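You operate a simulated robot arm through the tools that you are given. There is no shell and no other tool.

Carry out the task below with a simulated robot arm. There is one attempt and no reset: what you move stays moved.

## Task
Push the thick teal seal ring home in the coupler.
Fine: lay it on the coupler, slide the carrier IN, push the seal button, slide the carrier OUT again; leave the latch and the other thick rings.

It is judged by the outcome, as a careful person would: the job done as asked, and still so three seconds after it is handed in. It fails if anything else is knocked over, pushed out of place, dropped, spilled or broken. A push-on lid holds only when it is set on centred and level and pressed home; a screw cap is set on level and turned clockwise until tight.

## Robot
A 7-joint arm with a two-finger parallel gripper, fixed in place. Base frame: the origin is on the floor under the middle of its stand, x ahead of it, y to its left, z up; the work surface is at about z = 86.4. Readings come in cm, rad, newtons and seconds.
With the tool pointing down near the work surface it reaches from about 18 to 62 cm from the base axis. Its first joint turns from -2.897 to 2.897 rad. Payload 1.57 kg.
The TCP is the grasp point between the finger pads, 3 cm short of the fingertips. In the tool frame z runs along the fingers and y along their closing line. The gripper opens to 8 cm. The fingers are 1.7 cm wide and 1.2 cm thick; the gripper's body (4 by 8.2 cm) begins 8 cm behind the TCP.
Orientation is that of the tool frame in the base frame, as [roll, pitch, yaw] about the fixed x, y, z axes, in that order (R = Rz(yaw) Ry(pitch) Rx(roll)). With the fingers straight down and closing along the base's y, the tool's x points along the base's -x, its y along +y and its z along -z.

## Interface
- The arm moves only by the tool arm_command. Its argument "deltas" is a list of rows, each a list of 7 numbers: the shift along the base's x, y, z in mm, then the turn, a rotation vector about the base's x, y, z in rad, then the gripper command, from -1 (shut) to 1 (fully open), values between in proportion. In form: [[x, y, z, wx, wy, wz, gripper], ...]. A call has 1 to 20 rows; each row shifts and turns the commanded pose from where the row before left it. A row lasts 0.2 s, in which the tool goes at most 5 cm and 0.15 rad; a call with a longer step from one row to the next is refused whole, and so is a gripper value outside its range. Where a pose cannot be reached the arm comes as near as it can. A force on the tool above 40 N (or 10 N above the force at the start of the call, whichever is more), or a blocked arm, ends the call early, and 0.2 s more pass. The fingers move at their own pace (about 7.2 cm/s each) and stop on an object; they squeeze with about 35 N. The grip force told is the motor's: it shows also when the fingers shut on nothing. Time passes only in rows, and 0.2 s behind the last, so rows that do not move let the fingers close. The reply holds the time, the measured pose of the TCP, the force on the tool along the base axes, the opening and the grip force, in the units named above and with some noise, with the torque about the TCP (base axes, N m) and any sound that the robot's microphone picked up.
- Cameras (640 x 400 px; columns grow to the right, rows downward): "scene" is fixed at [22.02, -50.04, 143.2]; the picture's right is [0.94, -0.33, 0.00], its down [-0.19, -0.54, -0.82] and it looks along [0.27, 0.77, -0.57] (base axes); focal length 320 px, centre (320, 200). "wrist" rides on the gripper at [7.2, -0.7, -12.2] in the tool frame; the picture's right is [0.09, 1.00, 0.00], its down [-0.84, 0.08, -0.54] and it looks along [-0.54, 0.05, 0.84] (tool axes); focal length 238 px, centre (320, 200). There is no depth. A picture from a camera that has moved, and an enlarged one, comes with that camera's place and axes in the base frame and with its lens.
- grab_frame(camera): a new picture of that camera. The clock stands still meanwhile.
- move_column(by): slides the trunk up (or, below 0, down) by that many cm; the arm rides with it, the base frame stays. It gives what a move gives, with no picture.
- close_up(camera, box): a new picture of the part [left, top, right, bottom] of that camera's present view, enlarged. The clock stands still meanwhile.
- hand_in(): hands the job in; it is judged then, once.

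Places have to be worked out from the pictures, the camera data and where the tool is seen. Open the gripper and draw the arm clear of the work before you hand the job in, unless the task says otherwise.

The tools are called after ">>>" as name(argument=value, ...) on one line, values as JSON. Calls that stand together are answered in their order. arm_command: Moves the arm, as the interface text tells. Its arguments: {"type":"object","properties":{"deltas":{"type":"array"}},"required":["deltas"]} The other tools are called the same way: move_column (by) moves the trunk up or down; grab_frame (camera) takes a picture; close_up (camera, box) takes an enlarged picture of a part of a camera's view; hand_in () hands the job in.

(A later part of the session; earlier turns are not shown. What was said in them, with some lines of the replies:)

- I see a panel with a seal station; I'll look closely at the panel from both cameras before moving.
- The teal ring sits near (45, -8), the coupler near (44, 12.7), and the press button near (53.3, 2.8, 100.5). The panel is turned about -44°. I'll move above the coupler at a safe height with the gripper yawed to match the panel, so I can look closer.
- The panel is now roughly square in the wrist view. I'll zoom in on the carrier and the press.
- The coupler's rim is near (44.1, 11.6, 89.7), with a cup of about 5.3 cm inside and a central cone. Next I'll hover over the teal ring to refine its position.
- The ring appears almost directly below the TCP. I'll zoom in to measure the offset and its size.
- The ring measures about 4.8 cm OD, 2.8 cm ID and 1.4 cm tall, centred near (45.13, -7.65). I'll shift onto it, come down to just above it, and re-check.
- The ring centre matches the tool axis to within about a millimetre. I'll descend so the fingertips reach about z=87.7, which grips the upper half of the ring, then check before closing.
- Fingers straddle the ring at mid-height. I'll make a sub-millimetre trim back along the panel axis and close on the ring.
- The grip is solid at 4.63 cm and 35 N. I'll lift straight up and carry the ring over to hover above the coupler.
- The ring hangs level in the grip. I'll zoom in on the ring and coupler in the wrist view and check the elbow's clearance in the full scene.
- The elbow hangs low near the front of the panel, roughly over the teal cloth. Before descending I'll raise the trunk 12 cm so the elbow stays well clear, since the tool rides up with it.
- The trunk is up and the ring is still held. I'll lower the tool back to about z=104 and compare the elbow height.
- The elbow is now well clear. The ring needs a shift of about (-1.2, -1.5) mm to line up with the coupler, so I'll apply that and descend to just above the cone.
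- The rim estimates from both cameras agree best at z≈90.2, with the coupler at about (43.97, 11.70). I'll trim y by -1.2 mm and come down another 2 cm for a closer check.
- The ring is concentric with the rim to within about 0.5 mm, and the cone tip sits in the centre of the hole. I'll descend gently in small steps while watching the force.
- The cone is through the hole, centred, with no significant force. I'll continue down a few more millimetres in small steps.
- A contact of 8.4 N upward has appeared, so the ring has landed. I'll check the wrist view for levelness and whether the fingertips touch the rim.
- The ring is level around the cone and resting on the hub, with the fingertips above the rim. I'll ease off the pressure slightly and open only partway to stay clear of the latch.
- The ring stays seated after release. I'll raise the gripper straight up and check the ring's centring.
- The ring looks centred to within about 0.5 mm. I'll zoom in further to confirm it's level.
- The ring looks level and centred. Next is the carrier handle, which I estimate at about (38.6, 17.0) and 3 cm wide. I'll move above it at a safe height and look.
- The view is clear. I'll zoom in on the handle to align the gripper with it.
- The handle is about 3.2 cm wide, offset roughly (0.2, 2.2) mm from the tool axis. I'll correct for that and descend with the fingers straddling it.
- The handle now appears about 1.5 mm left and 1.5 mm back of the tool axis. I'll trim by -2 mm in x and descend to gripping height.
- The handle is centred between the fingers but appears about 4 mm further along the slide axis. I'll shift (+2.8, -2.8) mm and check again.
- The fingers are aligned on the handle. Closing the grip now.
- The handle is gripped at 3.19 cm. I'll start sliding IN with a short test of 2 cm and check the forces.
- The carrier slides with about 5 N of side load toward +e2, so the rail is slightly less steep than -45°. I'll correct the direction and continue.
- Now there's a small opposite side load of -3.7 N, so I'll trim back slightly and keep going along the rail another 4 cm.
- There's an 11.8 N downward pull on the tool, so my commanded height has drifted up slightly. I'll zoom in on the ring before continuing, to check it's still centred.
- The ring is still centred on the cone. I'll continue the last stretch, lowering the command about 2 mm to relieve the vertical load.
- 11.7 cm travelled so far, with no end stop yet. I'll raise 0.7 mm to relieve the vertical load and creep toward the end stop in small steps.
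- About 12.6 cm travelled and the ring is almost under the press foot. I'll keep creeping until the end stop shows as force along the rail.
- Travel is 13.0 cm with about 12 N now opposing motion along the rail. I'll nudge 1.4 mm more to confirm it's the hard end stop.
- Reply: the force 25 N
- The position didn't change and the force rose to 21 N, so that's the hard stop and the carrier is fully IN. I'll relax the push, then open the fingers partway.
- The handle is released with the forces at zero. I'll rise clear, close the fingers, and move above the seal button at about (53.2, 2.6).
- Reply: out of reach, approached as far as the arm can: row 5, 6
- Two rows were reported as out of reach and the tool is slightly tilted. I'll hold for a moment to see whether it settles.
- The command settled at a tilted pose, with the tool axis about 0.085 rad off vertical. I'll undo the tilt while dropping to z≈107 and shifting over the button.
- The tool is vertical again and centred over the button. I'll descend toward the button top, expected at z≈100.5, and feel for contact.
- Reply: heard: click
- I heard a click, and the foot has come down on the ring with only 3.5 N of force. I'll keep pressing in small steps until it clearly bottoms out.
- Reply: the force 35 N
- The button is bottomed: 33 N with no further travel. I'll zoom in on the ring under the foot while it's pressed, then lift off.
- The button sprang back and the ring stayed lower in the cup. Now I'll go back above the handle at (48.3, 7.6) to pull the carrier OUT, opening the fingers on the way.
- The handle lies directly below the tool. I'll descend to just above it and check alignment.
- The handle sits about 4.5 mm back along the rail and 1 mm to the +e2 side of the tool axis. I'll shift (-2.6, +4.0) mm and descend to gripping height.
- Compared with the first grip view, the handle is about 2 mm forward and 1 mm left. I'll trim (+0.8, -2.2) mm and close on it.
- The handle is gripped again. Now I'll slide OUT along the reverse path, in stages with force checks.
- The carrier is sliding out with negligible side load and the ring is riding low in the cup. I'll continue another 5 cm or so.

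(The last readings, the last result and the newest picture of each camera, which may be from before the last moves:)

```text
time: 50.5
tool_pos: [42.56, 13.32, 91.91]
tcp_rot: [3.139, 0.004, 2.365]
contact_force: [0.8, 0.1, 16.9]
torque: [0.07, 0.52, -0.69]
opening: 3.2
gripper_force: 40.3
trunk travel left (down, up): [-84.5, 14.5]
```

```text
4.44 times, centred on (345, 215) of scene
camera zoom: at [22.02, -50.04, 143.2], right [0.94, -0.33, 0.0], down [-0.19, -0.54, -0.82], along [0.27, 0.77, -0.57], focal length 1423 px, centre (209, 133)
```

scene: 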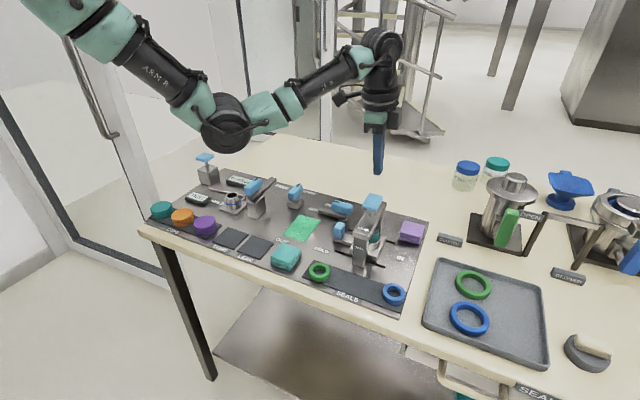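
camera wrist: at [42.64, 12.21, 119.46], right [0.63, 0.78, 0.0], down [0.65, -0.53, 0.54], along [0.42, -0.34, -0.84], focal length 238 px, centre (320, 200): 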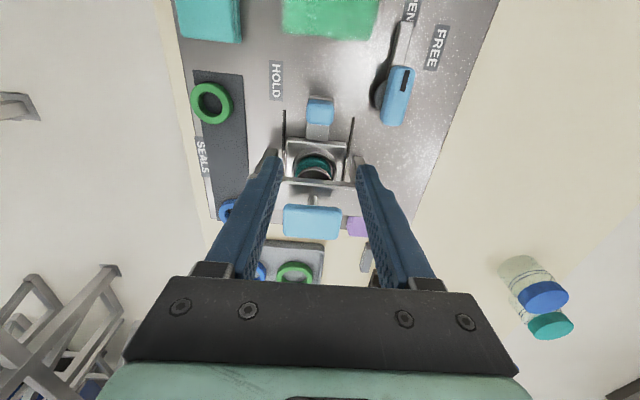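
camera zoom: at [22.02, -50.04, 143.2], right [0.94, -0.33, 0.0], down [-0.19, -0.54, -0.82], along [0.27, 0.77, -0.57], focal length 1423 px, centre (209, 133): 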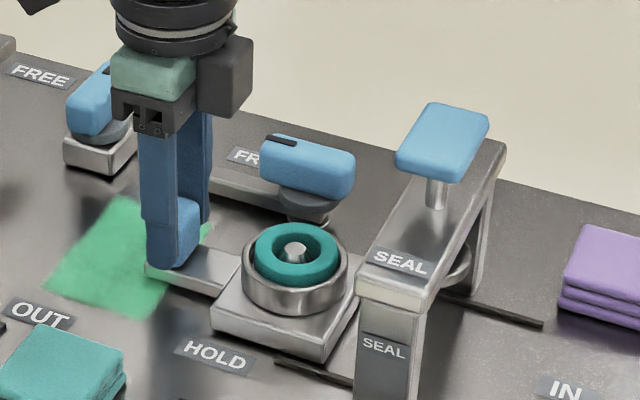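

The ring is clearly seated lower now. There's 17 N of downward load, so I'll raise the command about 1.8 mm while sliding another 4 cm.

>>> arm_command(deltas=[[-3.6, 3.5, 0.9, 0, 0, 0, -1], [-5.7, 5.6, 0.9, 0, 0, 0, -1], [-5.7, 5.6, 0, 0, 0, 0, -1], [-5.7, 5.6, 0, 0, 0, 0, -1], [-5.0, 4.9, 0, 0, 0, 0, -1], [-2.8, 2.8, 0, 0, 0, 0, -1], [0, 0, 0, 0, 0, 0, -1]])

>>> close_up(camera="scene", box=[270, 170, 380, 260])

```text
time: 52.1
tool_pos: [39.61, 16.28, 92.0]
tcp_rot: [-3.139, -0.001, 2.368]
contact_force: [8.0, 7.3, -12.5]
torque: [-0.25, -1.01, -0.53]
opening: 3.16
gripper_force: 40.4
trunk travel left (down, up): [-84.5, 14.5]
```

```text
4.44 times, centred on (325, 215) of scene
camera zoom: at [22.02, -50.04, 143.2], right [0.94, -0.33, 0.0], down [-0.19, -0.54, -0.82], along [0.27, 0.77, -0.57], focal length 1423 px, centre (298, 133)
```

zoom: 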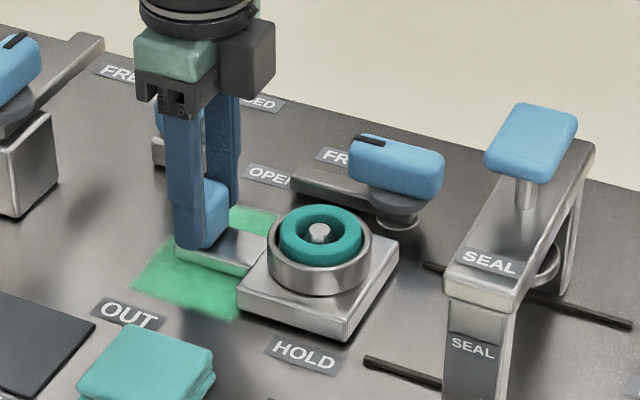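

About 12 cm slid out so far, with some side and vertical load. I'll correct (+0.8, +0.8, -1.2) mm and creep the last centimetre to the OUT stop.

>>> arm_command(deltas=[[-0.6, 2.2, -1.2, 0, 0, 0, -1], [-1.8, 1.9, 0, 0, 0, 0, -1], [-1.8, 1.9, 0, 0, 0, 0, -1], [-1.4, 1.4, 0, 0, 0, 0, -1], [0, 0, 0, 0, 0, 0, -1]])

```text
time: 53.3
tool_pos: [38.9, 16.9, 91.96]
tcp_rot: [-3.14, -0.002, 2.364]
contact_force: [-0.5, 2.6, -1.3]
torque: [-0.15, -0.25, -0.63]
opening: 3.16
gripper_force: 40.7
trunk travel left (down, up): [-84.5, 14.5]
```

Nearly at the original OUT position at 12.9 cm, with the loads gone. I'll creep a bit more to find the OUT stop.

>>> arm_command(deltas=[[-1.1, 1.1, 0, 0, 0, 0, -1], [-1.1, 1.1, 0, 0, 0, 0, -1], [0, 0, 0, 0, 0, 0, -1]])

>>> close_up(camera="scene", box=[270, 170, 380, 260])

```text
time: 54.1
tool_pos: [38.82, 17.02, 92.01]
tcp_rot: [-3.139, 0.0, 2.365]
contact_force: [1.1, -5.4, 3.2]
torque: [0.69, 0.51, -0.17]
opening: 3.18
gripper_force: 40.1
trunk travel left (down, up): [-84.5, 14.5]
```

```text
4.44 times, centred on (325, 215) of scene
camera zoom: at [22.02, -50.04, 143.2], right [0.94, -0.33, 0.0], down [-0.19, -0.54, -0.82], along [0.27, 0.77, -0.57], focal length 1423 px, centre (298, 133)
```

zoom: 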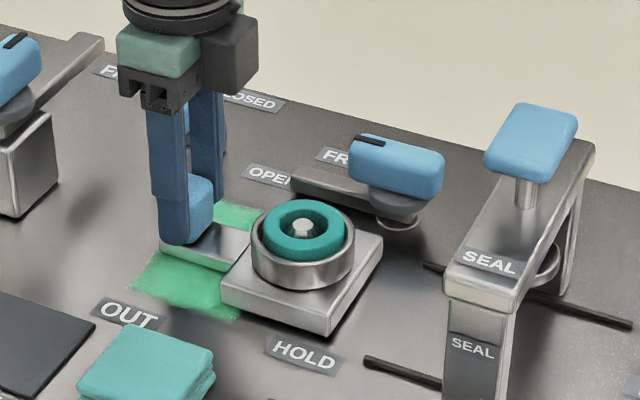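

About 4.6 N now opposes the pull along the rail. One more small nudge should confirm the OUT stop.

>>> arm_command(deltas=[[-1.1, 1.1, 0, 0, 0, 0, -1], [0, 0, 0, 0, 0, 0, -1]])

```text
time: 54.7
tool_pos: [38.86, 17.11, 92.01]
tcp_rot: [3.141, 0.003, 2.362]
contact_force: [6.6, -14.4, 3.3]
torque: [0.18, 0.44, -0.35]
opening: 3.16
gripper_force: 40.6
trunk travel left (down, up): [-84.5, 14.5]
```

The hard stop at OUT is confirmed: 15 N with no motion. I'll relax the pull, open the fingers partway, and lift straight off.

>>> arm_command(deltas=[[1.2, -1.2, 0, 0, 0, 0, -1], [0, 0, 0, 0, 0, 0, -1], [0, 0, 0, 0, 0, 0, 0], [0, 0, 0, 0, 0, 0, 0.25], [0, 0, 0, 0, 0, 0, 0.25], [0, 0, 15, 0, 0, 0, 0.25], [0, 0, 30, 0, 0, 0, 0.25], [0, 0, 40, 0, 0, 0, 0.25], [0, 0, 40, 0, 0, 0, 0.25], [0, 0, 0, 0, 0, 0, 0.25], [0, 0, 0, 0, 0, 0, 0.25]])

>>> close_up(camera="scene", box=[280, 190, 350, 245])

>>> grab_frame(camera="wrist")

```text
time: 57.1
tool_pos: [38.88, 17.07, 104.45]
tcp_rot: [-3.139, 0.002, 2.365]
contact_force: [0.3, -0.2, -0.9]
torque: [0.02, 0.01, -0.03]
opening: 4.99
gripper_force: 0.1
trunk travel left (down, up): [-84.5, 14.5]
```

```text
7.27 times, centred on (315, 218) of scene
camera zoom: at [22.02, -50.04, 143.2], right [0.94, -0.33, 0.0], down [-0.19, -0.54, -0.82], along [0.27, 0.77, -0.57], focal length 2328 px, centre (356, 73)
```

zoom: 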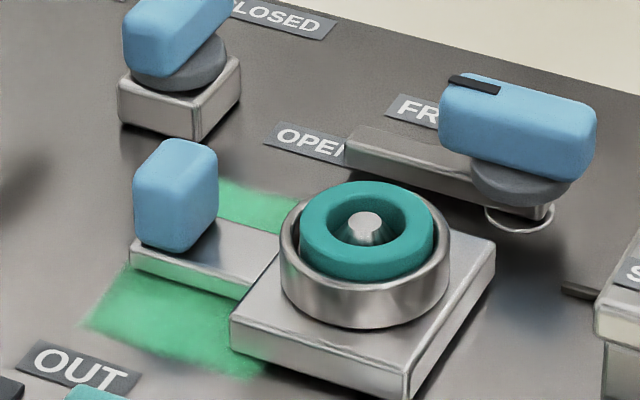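

```text
taken
camera wrist: at [33.08, 21.66, 116.68], right [0.63, 0.78, 0.0], down [0.65, -0.53, 0.54], along [0.42, -0.34, -0.84], focal length 238 px, centre (320, 200)
```

wrist: 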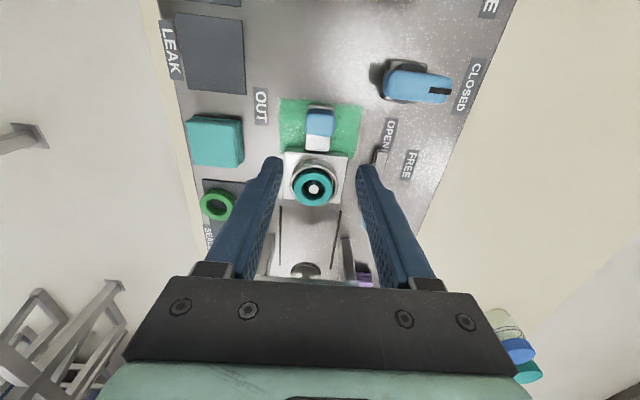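

The carrier is back OUT and the ring sits lower in the cup. I'll look straight down from above the coupler to verify that it's centred and level.

>>> arm_command(deltas=[[17.0, -18.2, 2, 0, 0, 0, 0.25], [17.0, -18.2, 2, 0, 0, 0, 0.25], [17.0, -18.2, 0, 0, 0, 0, 0.25], [0, 0, 0, 0, 0, 0, 0.25], [0, 0, 0, 0, 0, 0, 0.25]])

>>> close_up(camera="wrist", box=[270, 80, 370, 160])

>>> close_up(camera="scene", box=[304, 200, 342, 238])

>>> grab_frame(camera="scene")

```text
time: 58.3
tool_pos: [43.71, 11.73, 104.93]
tcp_rot: [-3.141, 0.001, 2.365]
contact_force: [0.8, -0.1, -0.2]
torque: [0.03, -0.04, 0.0]
opening: 5.0
gripper_force: 0.1
trunk travel left (down, up): [-84.5, 14.5]
```

```text
5.00 times, centred on (320, 120) of wrist
camera zoom: at [38.13, 16.16, 117.08], right [0.63, 0.78, 0.0], down [0.65, -0.53, 0.54], along [0.42, -0.34, -0.84], focal length 1192 px, centre (320, 600)
```

zoom: 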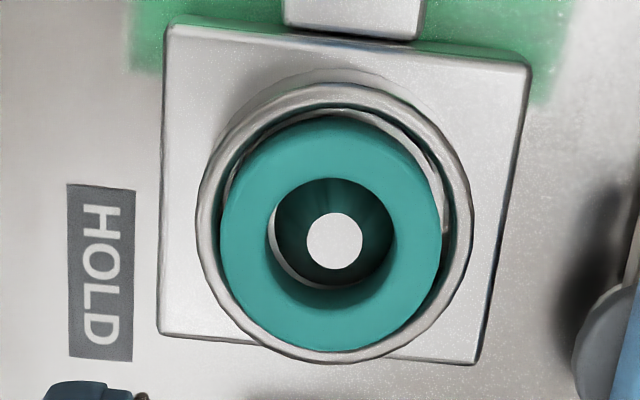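

```text
10.53 times, centred on (323, 219) of scene
camera zoom: at [22.02, -50.04, 143.2], right [0.94, -0.33, 0.0], down [-0.19, -0.54, -0.82], along [0.27, 0.77, -0.57], focal length 3370 px, centre (288, 0)
```

zoom: 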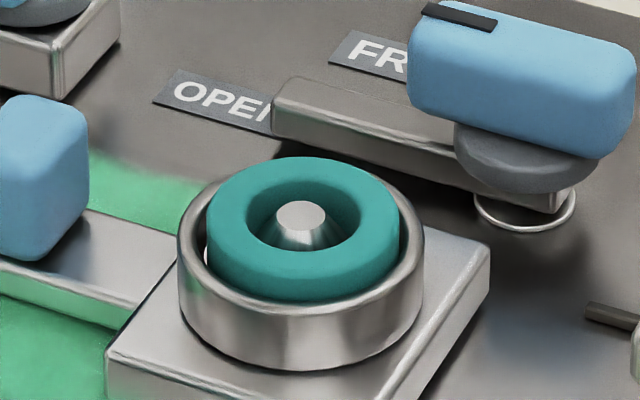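

```text
taken
```

scene: 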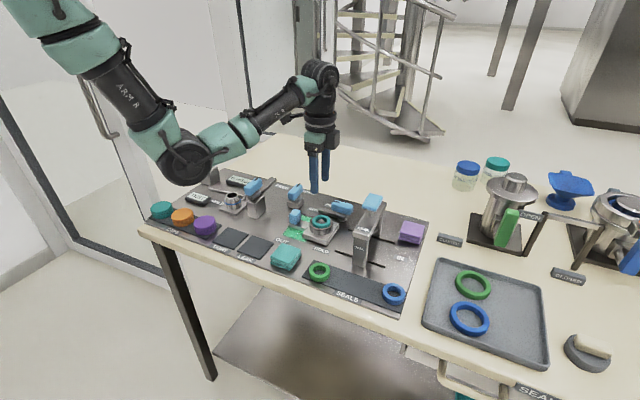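

The ring is now down inside the cup. I'll do one more fine zoom for levelness before retreating.

>>> close_up(camera="scene", box=[311, 208, 335, 232])

>>> close_up(camera="wrist", box=[295, 95, 349, 155])

```text
16.00 times, centred on (323, 220) of scene
camera zoom: at [22.02, -50.04, 143.2], right [0.94, -0.33, 0.0], down [-0.19, -0.54, -0.82], along [0.27, 0.77, -0.57], focal length 5122 px, centre (272, -120)
```

zoom: 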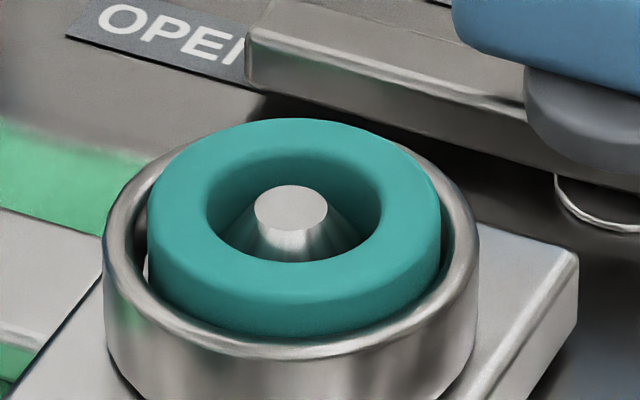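

```text
6.67 times, centred on (322, 125) of wrist
camera zoom: at [38.13, 16.16, 117.08], right [0.63, 0.78, 0.0], down [0.65, -0.53, 0.54], along [0.42, -0.34, -0.84], focal length 1589 px, centre (307, 700)
```

zoom: 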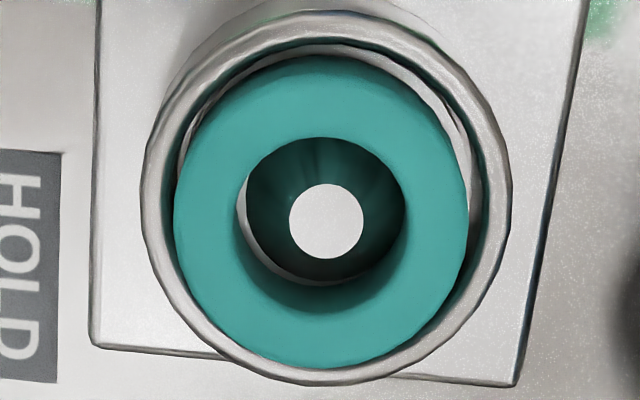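

The ring is level, centred, and about 6 mm deeper than before the press, with the carrier OUT and nothing else disturbed. I'll raise the arm, open the gripper fully, and lift clear.

>>> arm_command(deltas=[[0, 0, 30, 0, 0, 0, 0.25], [0, 0, 40, 0, 0, 0, 0.25], [0, 0, 40, 0, 0, 0, 1], [0, 0, 0, 0, 0, 0, 1], [0, 0, 0, 0, 0, 0, 1]])

>>> move_column(by=10)

>>> grab_frame(camera="scene")

>>> close_up(camera="scene", box=[280, 180, 420, 310])

```text
time: 59.5
tool_pos: [46.71, 15.25, 112.28]
tcp_rot: [3.043, 0.002, 2.387]
contact_force: [0.4, -0.3, 0.0]
torque: [0.0, 0.01, 0.02]
opening: 7.98
gripper_force: 0.0
out of reach, approached as far as the arm can: row 1, 2, 3
trunk travel left (down, up): [-84.5, 14.5]
```

```text
time: 60.8
tool_pos: [46.62, 15.33, 122.16]
tcp_rot: [3.04, 0.0, 2.386]
contact_force: [-0.6, 0.2, 0.3]
torque: [0.0, 0.0, -0.01]
opening: 7.99
gripper_force: 0.0
trunk travel left (down, up): [-94.5, 4.5]
```

```text
taken
```

scene: 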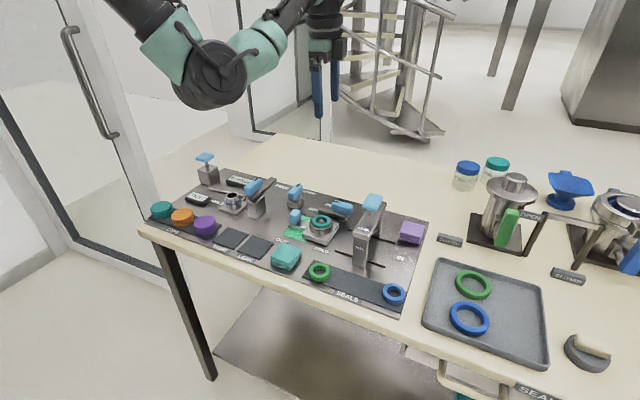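

```text
3.08 times, centred on (350, 245) of scene
camera zoom: at [22.02, -50.04, 143.2], right [0.94, -0.33, 0.0], down [-0.19, -0.54, -0.82], along [0.27, 0.77, -0.57], focal length 985 px, centre (228, 62)
```

zoom: 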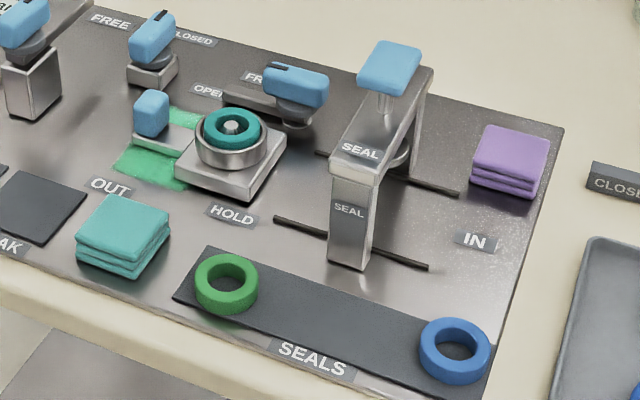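

The arm is clear with the gripper open. The teal ring is pressed into the coupler, the carrier is OUT, and the latch and the green and blue rings are as they were. Handing in.

>>> hand_in()

```text
The job is handed in.
```

The thick teal seal ring is pressed into the coupler, and I've handed the job in; no verdict came back.

- **Ring:** I laid it on the coupler level and within about 0.5 mm of centre. The press moved it about 6 mm deeper into the cup. It still stands about 6 mm above the rim, and stayed level and centred once the carrier was back out.
- **Carrier:** It went IN to its hard stop and came back OUT to its hard stop, about 13 cm each way.
- **Seal button:** I heard a click. Pressing harder, up to 33 N, gave no further travel, and the button sprang back when released.
- **Everything else:** The latch and the green and blue rings look unmoved in the last picture, and nothing was knocked over.

The gripper is open and the arm is raised clear of the work. I raised the trunk 22 cm in total to keep the elbow off the panel and to lift clear at the end, and left it there.
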